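You operate a simulated robot arm through the tools that you are given. There is no shell and no other tool. Be economical: measure what you need, move in short steps, check, and stop when the job is done.

You run a simulated robot arm. Do the job below in one go: nothing can be reset, and whatever is moved stays where it is left.

TASK
Fetch the cream can and stand it on the grey tile.
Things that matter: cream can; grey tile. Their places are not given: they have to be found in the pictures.

The check looks at the end state, three seconds after you hand in, the way a careful person would. Anything else that was tipped, shoved, dropped, spilled or broken makes it a failure.

THE ROBOT
A 7-joint arm with a two-finger parallel gripper, fixed in place. Base frame: the origin is at the foot of the arm, x ahead of it, y to its left, z up; the work surface is at about z = 0. Lengths are in mm, angles in degrees, forces in N, time in s.
With the tool pointing down near the work surface it reaches from about 240 to 620 mm from the base axis. Its first joint turns from -66.0 to 66.0 degrees. Payload 2.6 kg.
The TCP is the grasp point between the finger pads, 30 mm short of the fingertips. In the tool frame z runs along the fingers and y along their closing line. The gripper opens to 94 mm. The fingers are 28 mm wide and 10 mm thick; the gripper's body (50 by 96 mm) begins 55 mm behind the TCP.
Orientation is that of the tool frame in the base frame, as [roll, pitch, yaw] about the fixed x, y, z axes, in that order (R = Rz(yaw) Ry(pitch) Rx(roll)). With the fingers straight down and closing along the base's y, the tool's x points along the base's -x, its y along +y and its z along -z.

THE INTERFACE
- The arm moves only by the tool nudge_tool. Its argument "increments" is a list of rows, each a list of 2 entries, a list of its own where there are three numbers: the shift along the base's x, y, z in mm, then the turn, a rotation vector about the base's x, y, z in degrees. In form: [[[dx, dy, dz], [ax, ay, az]], ...]. A call has 1 to 20 rows; each row is the pose to reach, as a shift and turn from the pose commanded when the call began. "hand" is the opening, from 0 (shut) to 1 (fully open), set as the call begins (left out, the last holds). Rows are played at 5 a second. More than 50 mm and 8.6 degrees between two rows, or a gripper value outside its range, and nothing of the call is played. Where a pose cannot be reached the arm comes as near as it can. A force on the tool above 40 N (or 10 N above the force at the start of the call, whichever is more), or a blocked arm, ends the call early, and 0.2 s more pass. Each finger travels about 72 mm/s and halts on what it meets, pressing with about 39 N; the grip force reading is that of the motor and also rises with nothing between the fingers. The clock runs only during rows and for 0.2 s after the last one: add rows that repeat a pose to give the fingers time. It gives the time, the measured TCP pose, the force on the tool (base axes), the opening and the grip force at its end, in the units of the frame above (readings bear some noise), and new pictures: "views" is both (left out), scene, wrist or none.
- Cameras (640 x 400 px; columns grow to the right, rows downward): "scene" is fixed at [34.8, 419.9, 581.6]; the picture's right is [-0.84, -0.54, 0.00], its down [-0.24, 0.38, -0.90] and it looks along [0.48, -0.75, -0.45] (base axes); focal length 312 px, centre (320, 200). "wrist" rides on the gripper at [-37, 0, -58] in the tool frame; the picture's right is [0.00, -1.00, 0.00], its down [0.97, 0.00, -0.24] and it looks along [0.24, 0.00, 0.97] (tool axes); focal length 218 px, centre (320, 200).
- point_at(camera, pixels): for up to 12 pixels [column, row] of the newest picture of that camera ("zoom" is the newest enlarged one), the place [x, y, z] in the base frame of the surface seen there, good to about 2 mm, but the place of the scene camera against the robot may be out by one fixed shift of up to 12 mm in any direction. No time passes.
- enlarge(camera, box): a new picture of the part [left, top, right, bottom] of that camera's present view, enlarged. No time passes.
- sign_off(): hands the job in; it is judged then, once.

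Keep the steps short. Do not move on a guess: measure, check each grasp and each placing, and mend mistakes. In all there are 60 turns and 150 pictures (those below and enlarged ones count). Leave the gripper open and the arm clear of the work at the hand-in unless told otherwise, and finish with a single line.

The tools are called after "Emit:" as name(argument=value, ...) on one line, values as JSON. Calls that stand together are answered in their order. nudge_tool: Moves the arm, as the interface text tells. Its arguments: {"type":"object","properties":{"increments":{"type":"array"},"hand":{"type":"number"},"views":{"type":"string","enum":["both","scene","wrist","none"]}},"required":["increments"]} The other tools are called the same way: point_at (camera, pixels) gives the place of the surface under pixels of a picture; enlarge (camera, box) takes an enlarged picture of a part of a camera's view; sign_off () hands the job in.

At the start:

```text
time_s: 0.0
tcp_pos: [413.1, -38.7, 288.9]
tcp_rot: [-180.0, 0.0, -180.0]
wrist_force: [-0.5, -0.7, -0.2]
finger_gap: 94.1
finger_force: 0.1
```

scene: 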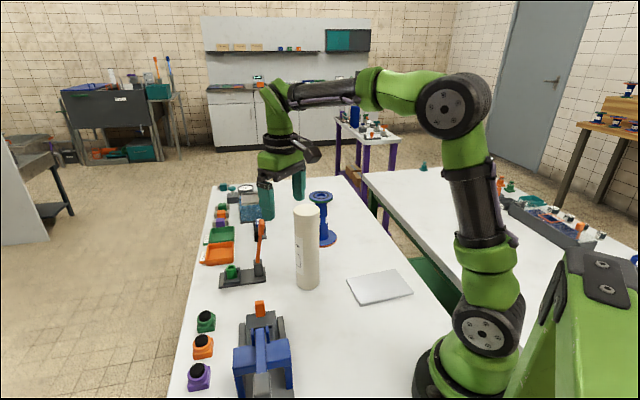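
wrist: 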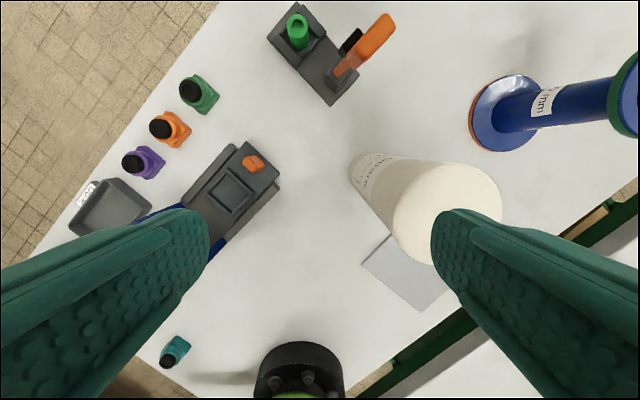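

I see the tall cream can at scene (307,245) and the grey tile at (380,287). First I measure both in the two cameras.

Emit:
point_at(camera="scene", pixels=[[307, 206], [294, 215], [319, 215], [307, 250], [307, 287], [296, 285], [319, 284], [348, 283], [395, 271], [412, 291], [363, 304], [380, 287]])

Emit:
point_at(camera="wrist", pixels=[[450, 205], [400, 205], [500, 205], [445, 168], [430, 250], [365, 190], [352, 170], [388, 236], [365, 263], [421, 310], [405, 275], [445, 290]])

Emit:
enlarge(camera="scene", box=[240, 180, 440, 320])

```text
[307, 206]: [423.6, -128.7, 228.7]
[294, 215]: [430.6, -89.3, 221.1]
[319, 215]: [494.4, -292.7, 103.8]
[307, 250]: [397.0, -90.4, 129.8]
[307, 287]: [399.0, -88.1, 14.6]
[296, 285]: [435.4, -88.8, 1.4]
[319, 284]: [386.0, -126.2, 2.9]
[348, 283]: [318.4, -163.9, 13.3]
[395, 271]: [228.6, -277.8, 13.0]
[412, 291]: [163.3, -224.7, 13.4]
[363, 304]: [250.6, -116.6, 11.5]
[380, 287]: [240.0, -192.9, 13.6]
```

```text
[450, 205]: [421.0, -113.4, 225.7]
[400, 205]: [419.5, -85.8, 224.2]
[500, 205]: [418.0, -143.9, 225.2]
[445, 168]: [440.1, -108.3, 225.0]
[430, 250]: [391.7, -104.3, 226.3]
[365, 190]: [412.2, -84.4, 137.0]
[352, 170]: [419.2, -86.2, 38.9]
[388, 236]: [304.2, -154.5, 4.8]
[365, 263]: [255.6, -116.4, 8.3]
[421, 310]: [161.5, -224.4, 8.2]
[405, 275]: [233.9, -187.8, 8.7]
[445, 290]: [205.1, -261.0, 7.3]
```

```text
2.86 times, centred on (340, 250) of scene
```

zoom: 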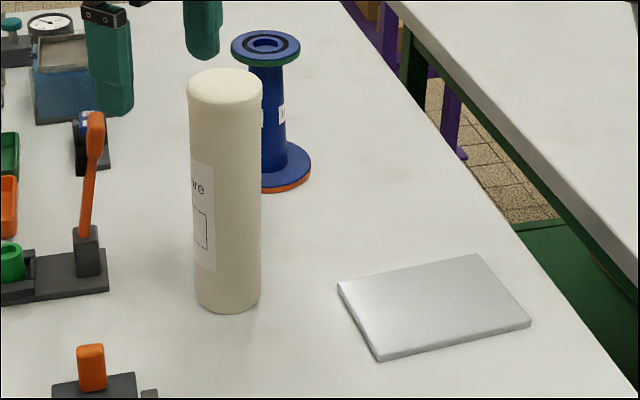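

The can is about 60 mm wide, top at z≈225, centre near (413,-115). The tile centre is near (240,-195), top at z≈8. I'll move across above the can at the present height (fingertips z≈259) and refine there.

Emit:
nudge_tool(increments=[[[0, -20, 5], [0, 0, 0]], [[0, -40, 10], [0, 0, 0]], [[0, -60, 10], [0, 0, 0]], [[0, -76, 10], [0, 0, 0]], [[0, -76, 10], [0, 0, 0]]], hand=1)

```text
time_s: 1.2
tcp_pos: [414.1, -113.8, 297.4]
tcp_rot: [-180.0, 0.0, -180.0]
wrist_force: [-0.5, -0.3, 0.0]
finger_gap: 93.8
finger_force: 0.0
```

scene: 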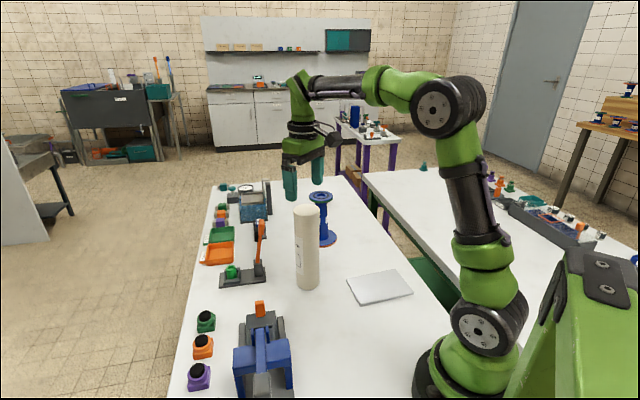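
wrist: 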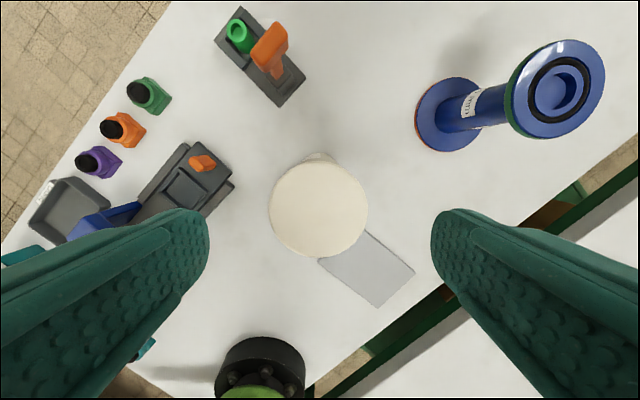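

The can top is centred between the fingers at wrist (318,209). I measure its rim and the tile corners again.

Emit:
point_at(camera="wrist", pixels=[[272, 208], [365, 208], [319, 163], [319, 254], [319, 209], [377, 307], [414, 270], [369, 232], [321, 258], [367, 270], [319, 156]])

Emit:
enlarge(camera="wrist", box=[230, 130, 430, 320])

```text
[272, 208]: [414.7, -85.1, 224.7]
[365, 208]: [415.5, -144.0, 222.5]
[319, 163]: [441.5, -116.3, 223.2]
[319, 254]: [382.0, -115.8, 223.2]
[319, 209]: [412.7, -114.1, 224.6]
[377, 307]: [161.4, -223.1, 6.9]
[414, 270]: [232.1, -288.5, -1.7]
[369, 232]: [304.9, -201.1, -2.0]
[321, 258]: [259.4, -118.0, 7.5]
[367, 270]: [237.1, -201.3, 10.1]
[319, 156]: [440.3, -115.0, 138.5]
```

```text
2.11 times, centred on (330, 225) of wrist
```

zoom: 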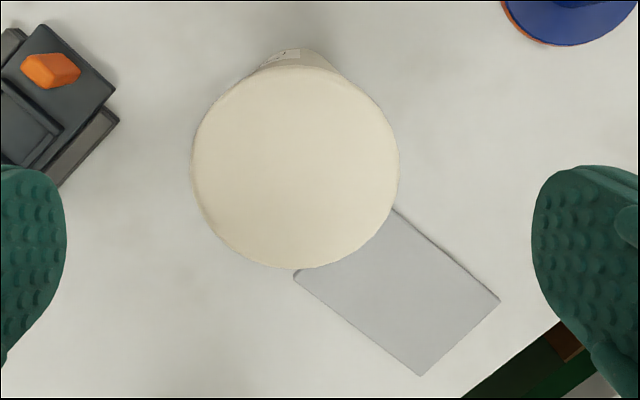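

Can centre is (412,-114.5), its top z≈224.5. The gripper is aligned within about 1–2 mm. Now I descend straight to TCP z≈182, leaving about 12 mm between the gripper body and the can top.

Emit:
nudge_tool(increments=[[[-1, 0, -20], [0, 0, 0]], [[-1, 0, -40], [0, 0, 0]], [[-1, 0, -60], [0, 0, 0]], [[-1, 0, -80], [0, 0, 0]], [[-1, 0, -95], [0, 0, 0]], [[-1, 0, -107], [0, 0, 0]], [[-1, 0, -117], [0, 0, 0]], [[-1, 0, -117], [0, 0, 0]]])

```text
time_s: 3.0
tcp_pos: [412.6, -113.5, 180.5]
tcp_rot: [180.0, 0.0, 180.0]
wrist_force: [-0.2, -0.5, -0.2]
finger_gap: 94.2
finger_force: 0.2
```

scene: 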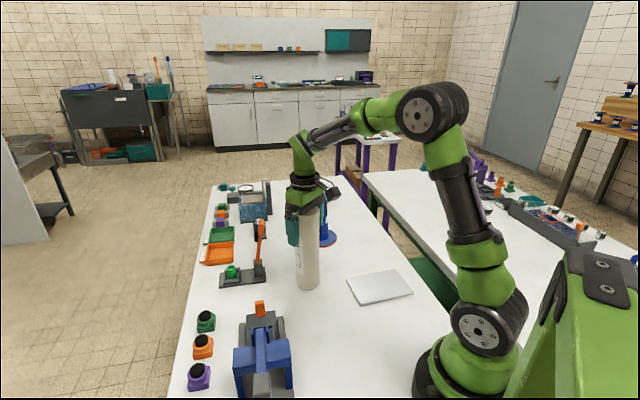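
wrist: 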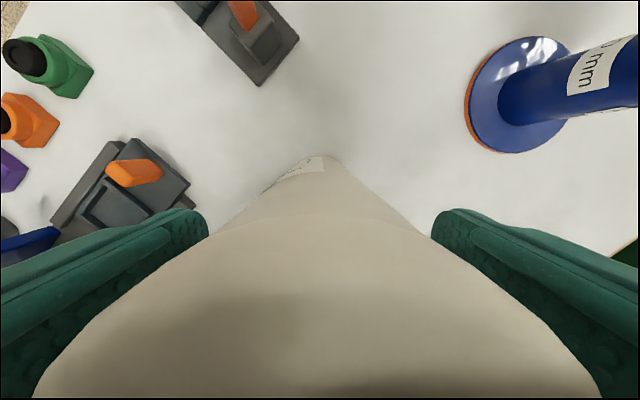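

The fingers straddle the can with no contact force. Now I close, expecting a gap of about 60 mm.

Emit:
nudge_tool(increments=[[[0, 0, 0], [0, 0, 0]], [[0, 0, 0], [0, 0, 0]], [[0, 0, 0], [0, 0, 0]], [[0, 0, 0], [0, 0, 0]], [[0, 0, 0], [0, 0, 0]]], hand=0)

```text
time_s: 4.2
tcp_pos: [413.5, -113.3, 180.9]
tcp_rot: [180.0, 0.0, -179.9]
wrist_force: [0.4, 0.9, -0.3]
finger_gap: 62.3
finger_force: 39.0
```

scene: 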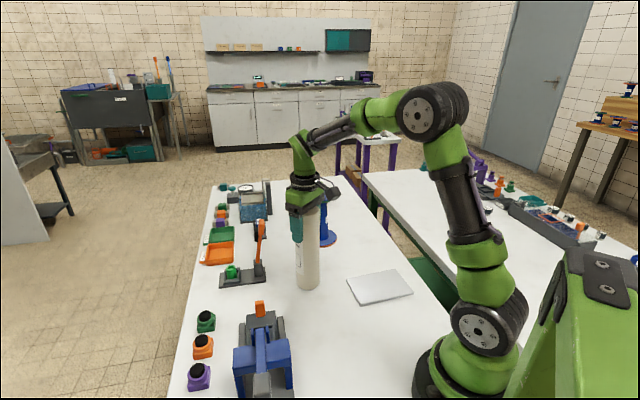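
wrist: 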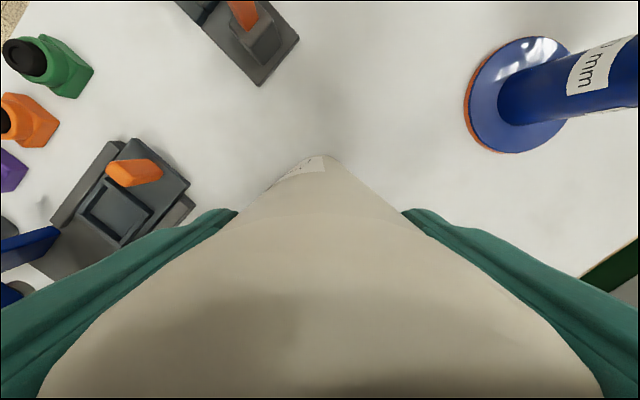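

The grip reads a 62 mm gap at 39 N, so the can is held. I lift it 10 mm slowly to check weight and slip.

Emit:
nudge_tool(increments=[[[0, 0, 2], [0, 0, 0]], [[0, 0, 4], [0, 0, 0]], [[0, 0, 7], [0, 0, 0]], [[0, 0, 10], [0, 0, 0]], [[0, 0, 10], [0, 0, 0]], [[0, 0, 10], [0, 0, 0]]])

```text
time_s: 5.6
tcp_pos: [413.5, -114.0, 190.4]
tcp_rot: [-179.9, 0.0, -180.0]
wrist_force: [0.0, -0.6, -3.9]
finger_gap: 62.3
finger_force: 38.5
```

scene: 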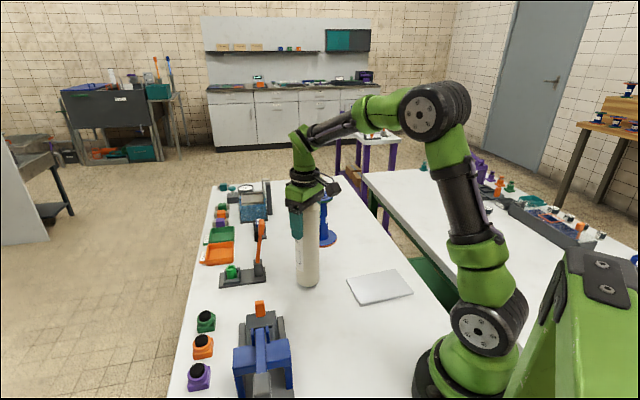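
wrist: 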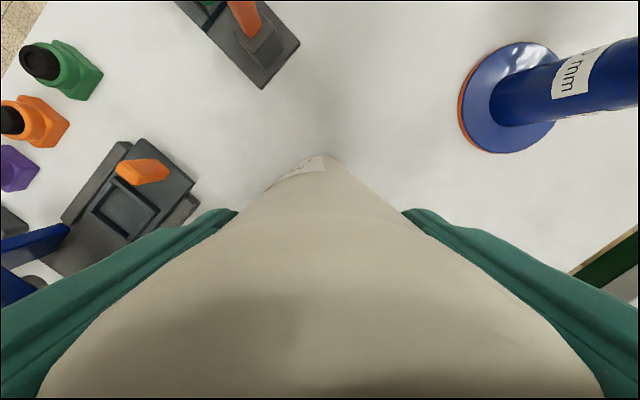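

The can weighs about 3.9 N and rose with the gripper without slipping. I lift 35 mm more, then carry it slowly halfway to the tile and look.

Emit:
nudge_tool(increments=[[[0, 0, 7], [0, 0, 0]], [[0, 0, 15], [0, 0, 0]], [[0, 0, 25], [0, 0, 0]], [[0, 0, 35], [0, 0, 0]], [[-4, -2, 35], [0, 0, 0]], [[-11, -5, 35], [0, 0, 0]], [[-20, -9, 35], [0, 0, 0]], [[-30, -14, 35], [0, 0, 0]], [[-41, -19, 35], [0, 0, 0]], [[-52, -24, 35], [0, 0, 0]], [[-63, -29, 35], [0, 0, 0]], [[-74, -35, 35], [0, 0, 0]], [[-83, -39, 35], [0, 0, 0]], [[-88, -41, 35], [0, 0, 0]], [[-90, -42, 35], [0, 0, 0]], [[-90, -42, 35], [0, 0, 0]]])

```text
time_s: 9.0
tcp_pos: [323.3, -156.0, 225.9]
tcp_rot: [-180.0, 0.0, 180.0]
wrist_force: [0.5, -0.1, -2.7]
finger_gap: 62.2
finger_force: 38.6
```

scene: 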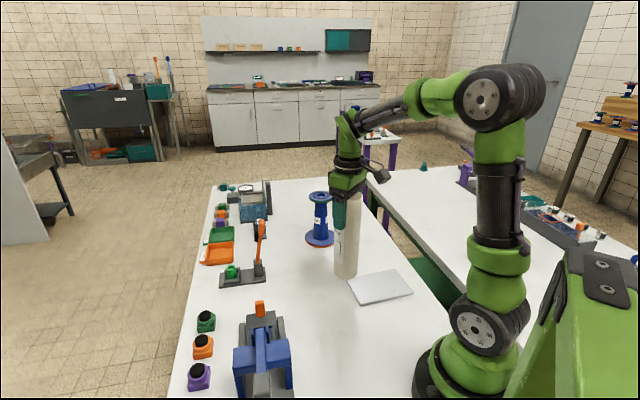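
wrist: 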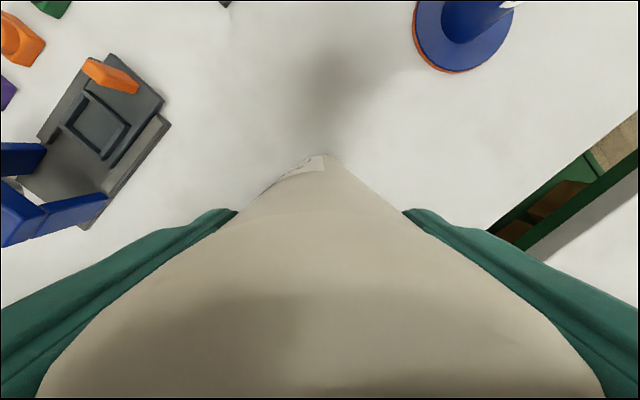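

The can hangs upright and the grip is steady. I carry it the rest of the way over the tile centre (about 241,-195).

Emit:
nudge_tool(increments=[[[-4, -2, 0], [0, 0, 0]], [[-11, -5, 0], [0, 0, 0]], [[-20, -9, 0], [0, 0, 0]], [[-30, -14, 0], [0, 0, 0]], [[-41, -19, 0], [0, 0, 0]], [[-52, -24, 0], [0, 0, 0]], [[-63, -30, 0], [0, 0, 0]], [[-73, -35, 0], [0, 0, 0]], [[-79, -38, 0], [0, 0, 0]], [[-82, -39, 0], [0, 0, 0]], [[-82, -39, 0], [0, 0, 0]], [[-82, -39, 0], [0, 0, 0]]])

Emit:
enlarge(camera="scene", box=[310, 170, 470, 320])

```text
time_s: 11.6
tcp_pos: [240.2, -194.9, 224.8]
tcp_rot: [-179.9, 0.0, 179.9]
wrist_force: [0.0, 0.7, -3.1]
finger_gap: 62.1
finger_force: 39.1
```

scene: 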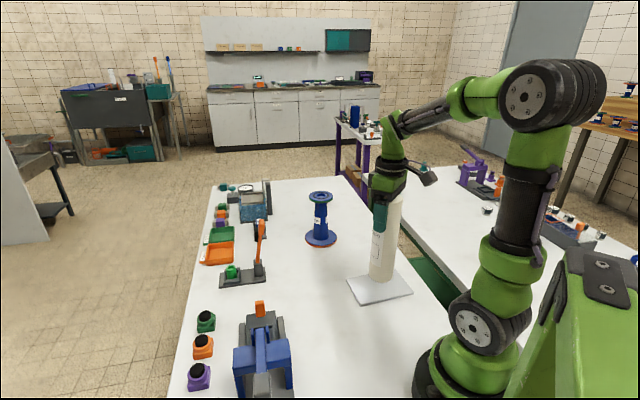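
wrist: 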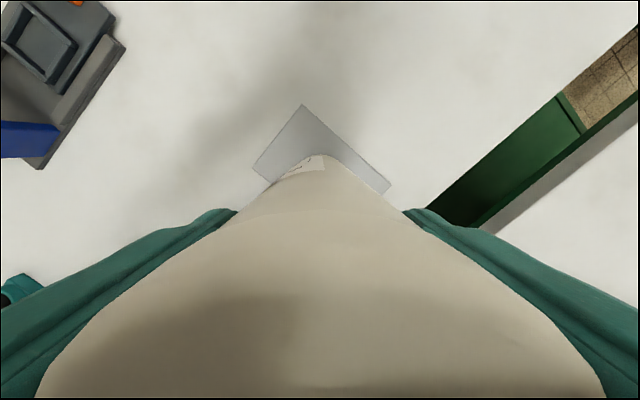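

```text
2.67 times, centred on (390, 245) of scene
```

zoom: 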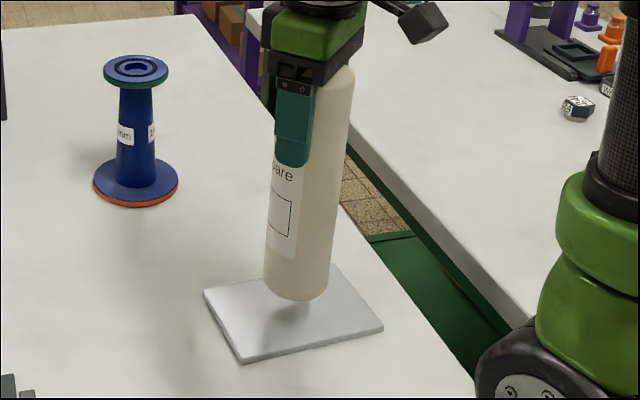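

The can hangs above the tile. I check the visible tile corners in the wrist picture against the TCP position.

Emit:
point_at(camera="wrist", pixels=[[303, 109], [258, 166], [387, 184], [270, 180], [320, 157], [345, 150]])

Emit:
point_at(camera="scene", pixels=[[348, 283], [411, 290], [364, 303], [381, 281], [370, 276], [391, 275]])

```text
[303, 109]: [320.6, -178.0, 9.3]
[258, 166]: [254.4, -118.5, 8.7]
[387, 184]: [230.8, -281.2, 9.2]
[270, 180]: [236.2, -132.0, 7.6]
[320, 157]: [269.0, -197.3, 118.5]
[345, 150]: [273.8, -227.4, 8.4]
```

```text
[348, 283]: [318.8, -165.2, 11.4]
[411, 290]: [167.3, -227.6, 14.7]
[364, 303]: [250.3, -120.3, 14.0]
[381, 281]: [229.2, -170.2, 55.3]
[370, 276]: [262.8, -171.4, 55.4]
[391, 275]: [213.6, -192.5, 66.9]
```

The wrist camera puts the tile centre at about (242,-200), its top at z≈8.5. I shift by (+1.5,-5) and lower 30 mm. The can bottom should then be about 6 mm above the tile.

Emit:
nudge_tool(increments=[[[1, -3, 0], [0, 0, 0]], [[1.5, -5, 0], [0, 0, 0]], [[1.5, -5, -7], [0, 0, 0]], [[1.5, -5, -14], [0, 0, 0]], [[1.5, -5, -21], [0, 0, 0]], [[1.5, -5, -27], [0, 0, 0]], [[1.5, -5, -30], [0, 0, 0]], [[1.5, -5, -30], [0, 0, 0]]])

Emit:
enlarge(camera="scene", box=[320, 220, 450, 320])

```text
time_s: 13.4
tcp_pos: [242.8, -199.3, 196.1]
tcp_rot: [179.9, 0.0, -180.0]
wrist_force: [0.6, -0.2, -3.4]
finger_gap: 62.1
finger_force: 38.7
```

scene: 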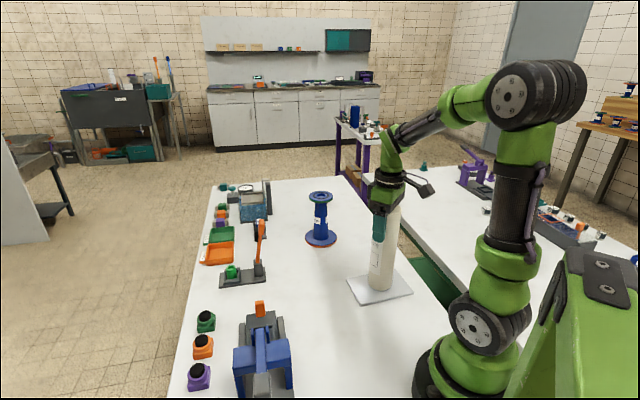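
wrist: 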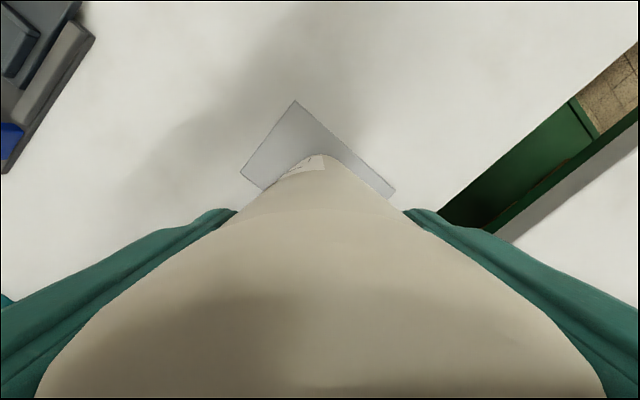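

```text
4.00 times, centred on (385, 270) of scene
```

zoom: 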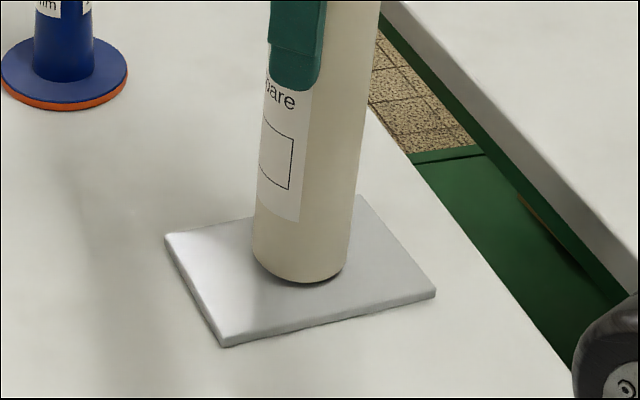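

The can is centred a few millimetres above the tile, with −3.4 N on the tool (its weight). I creep down 5 mm in small steps and watch the force.

Emit:
nudge_tool(increments=[[[0, 0, -1], [0, 0, 0]], [[0, 0, -2], [0, 0, 0]], [[0, 0, -3], [0, 0, 0]], [[0, 0, -4], [0, 0, 0]], [[0, 0, -5], [0, 0, 0]], [[0, 0, -5], [0, 0, 0]]], views="none")

```text
time_s: 14.8
tcp_pos: [243.1, -199.7, 190.6]
tcp_rot: [180.0, 0.0, 179.9]
wrist_force: [0.4, -0.2, -3.6]
finger_gap: 62.0
finger_force: 38.7
```

Force is still −3.6 N, so there is no contact yet. I go down 1.5 mm more.

Emit:
nudge_tool(increments=[[[0, 0, -0.5], [0, 0, 0]], [[0, 0, -1], [0, 0, 0]], [[0, 0, -1.5], [0, 0, 0]], [[0, 0, -1.5], [0, 0, 0]]], views="none")

```text
time_s: 15.8
tcp_pos: [243.8, -200.9, 189.4]
tcp_rot: [-179.9, -0.1, 180.0]
wrist_force: [-6.4, 4.1, 17.3]
finger_gap: 62.1
finger_force: 39.3
```

Contact: the force rose to +17 N upward. I ease up 0.7 mm to take off the pressure and look.

Emit:
nudge_tool(increments=[[[0, 0, 0.4], [0, 0, 0]], [[0, 0, 0.8], [0, 0, 0]], [[0, 0, 0.8], [0, 0, 0]]], views="scene")

Emit:
enlarge(camera="scene", box=[320, 220, 450, 320])

```text
time_s: 16.6
tcp_pos: [243.3, -199.5, 189.8]
tcp_rot: [-180.0, -0.1, -180.0]
wrist_force: [0.5, -0.9, -0.3]
finger_gap: 61.8
finger_force: 39.0
```

scene: 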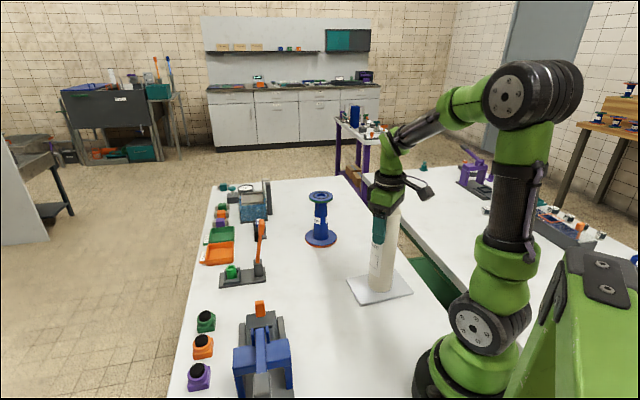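

```text
4.00 times, centred on (385, 270) of scene
```

zoom: 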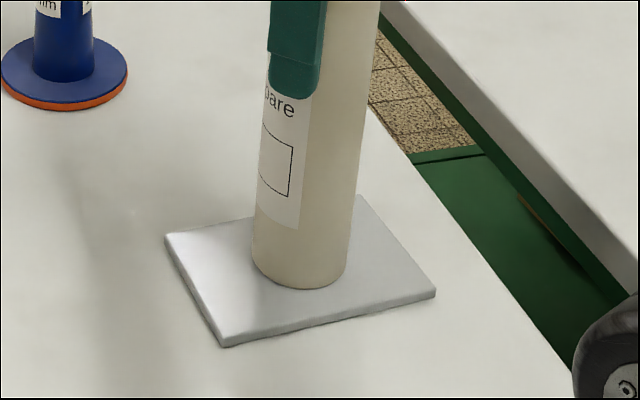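

The tool force is about 0, so the tile carries the can's weight, and the can stands flat and central. I open the gripper and wait.

Emit:
nudge_tool(increments=[[[0, 0, 0], [0, 0, 0]], [[0, 0, 0], [0, 0, 0]], [[0, 0, 0], [0, 0, 0]], [[0, 0, 0], [0, 0, 0]]], hand=1)

```text
time_s: 17.6
tcp_pos: [243.0, -200.6, 189.8]
tcp_rot: [-180.0, 0.0, -179.9]
wrist_force: [0.2, 0.1, 0.3]
finger_gap: 93.9
finger_force: 0.1
```

scene: 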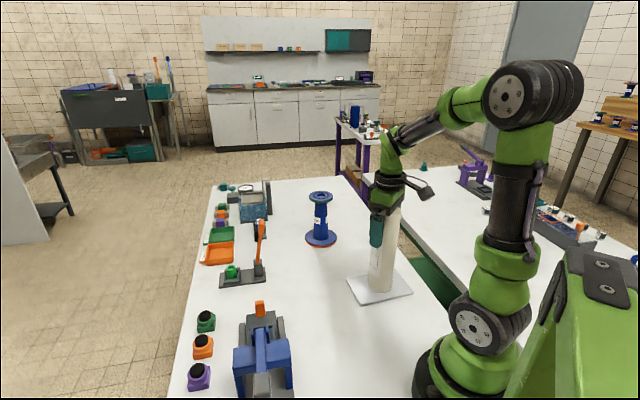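
wrist: 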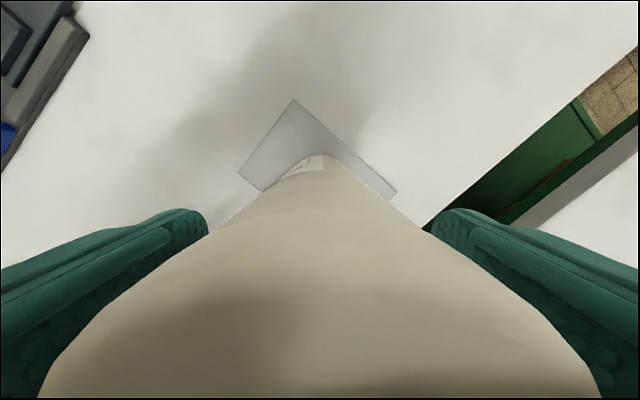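

The fingers are open at 94 mm on both sides and the can stands on its own. I rise straight up 100 mm, clear of the can top (about z=233).

Emit:
nudge_tool(increments=[[[0, 0, 8], [0, 0, 0]], [[0, 0, 20], [0, 0, 0]], [[0, 0, 35], [0, 0, 0]], [[0, 0, 50], [0, 0, 0]], [[0, 0, 65], [0, 0, 0]], [[0, 0, 80], [0, 0, 0]], [[0, 0, 92], [0, 0, 0]], [[0, 0, 100], [0, 0, 0]], [[0, 0, 100], [0, 0, 0]]])

```text
time_s: 19.6
tcp_pos: [241.8, -199.6, 291.3]
tcp_rot: [-180.0, 0.1, 179.9]
wrist_force: [-0.3, -0.4, 0.4]
finger_gap: 94.1
finger_force: 0.2
```

scene: 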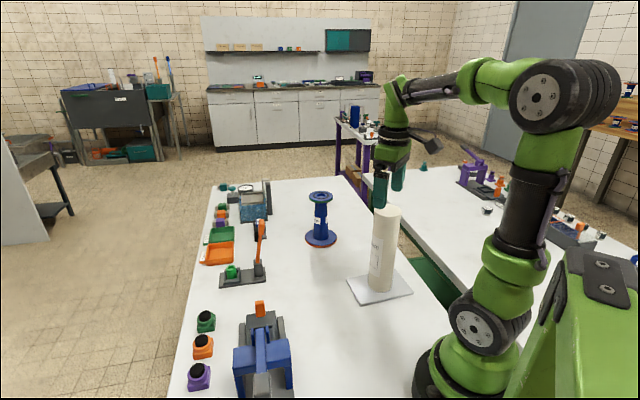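
wrist: 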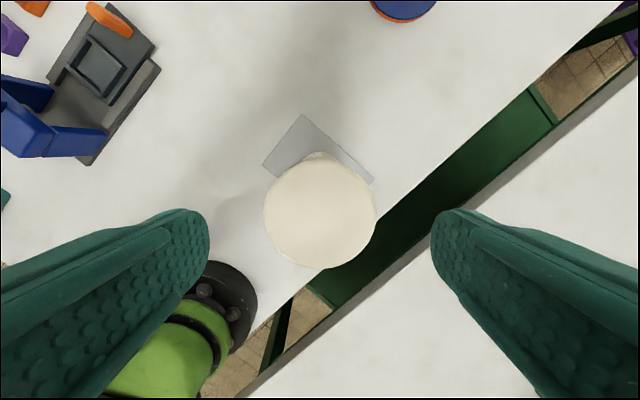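

The can stands upright on the tile and the fingertips are above it. I move the arm further up and sideways for clearance, then take a last look.

Emit:
nudge_tool(increments=[[[0, 0, 12], [0, 0, 0]], [[0, 0, 25], [0, 0, 0]], [[20, 12, 30], [0, 0, 0]], [[40, 25, 30], [0, 0, 0]], [[60, 38, 30], [0, 0, 0]], [[80, 50, 30], [0, 0, 0]], [[100, 62, 30], [0, 0, 0]], [[120, 75, 30], [0, 0, 0]], [[120, 75, 30], [0, 0, 0]]])

Emit:
enlarge(camera="scene", box=[310, 170, 470, 320])

```text
time_s: 21.6
tcp_pos: [364.2, -124.2, 320.4]
tcp_rot: [-179.9, 0.0, -180.0]
wrist_force: [0.6, 0.2, 0.0]
finger_gap: 93.9
finger_force: 0.1
```

scene: 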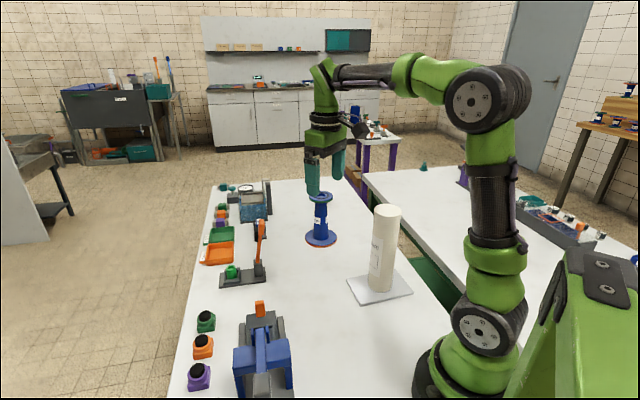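
wrist: 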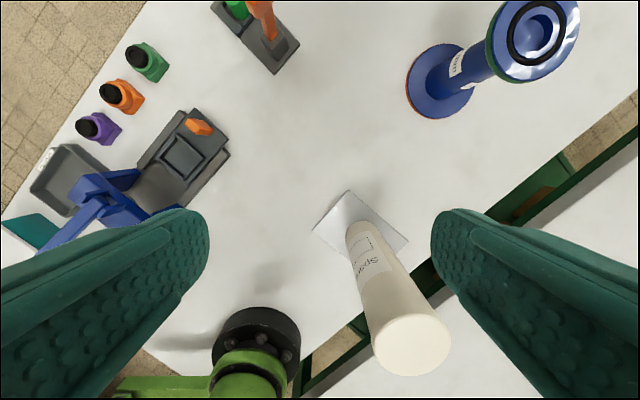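

```text
2.67 times, centred on (390, 245) of scene
```

zoom: 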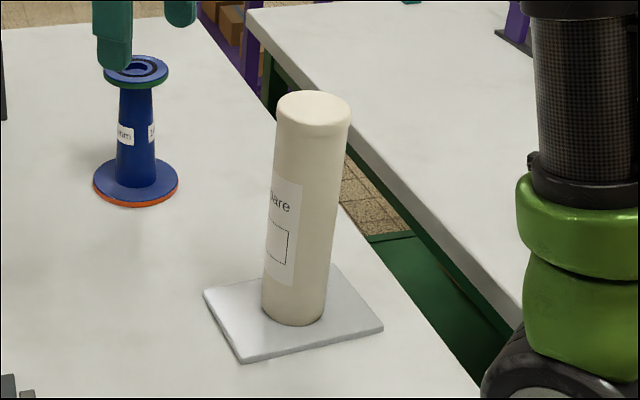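

The can stands upright in the middle of the tile, nothing else has moved, and the gripper is open and clear. I hand in.

Emit:
sign_off()

```text
The job is handed in.
```

The cream can is standing upright in the middle of the grey tile, nothing else was disturbed, and the gripper is open with the arm clear.
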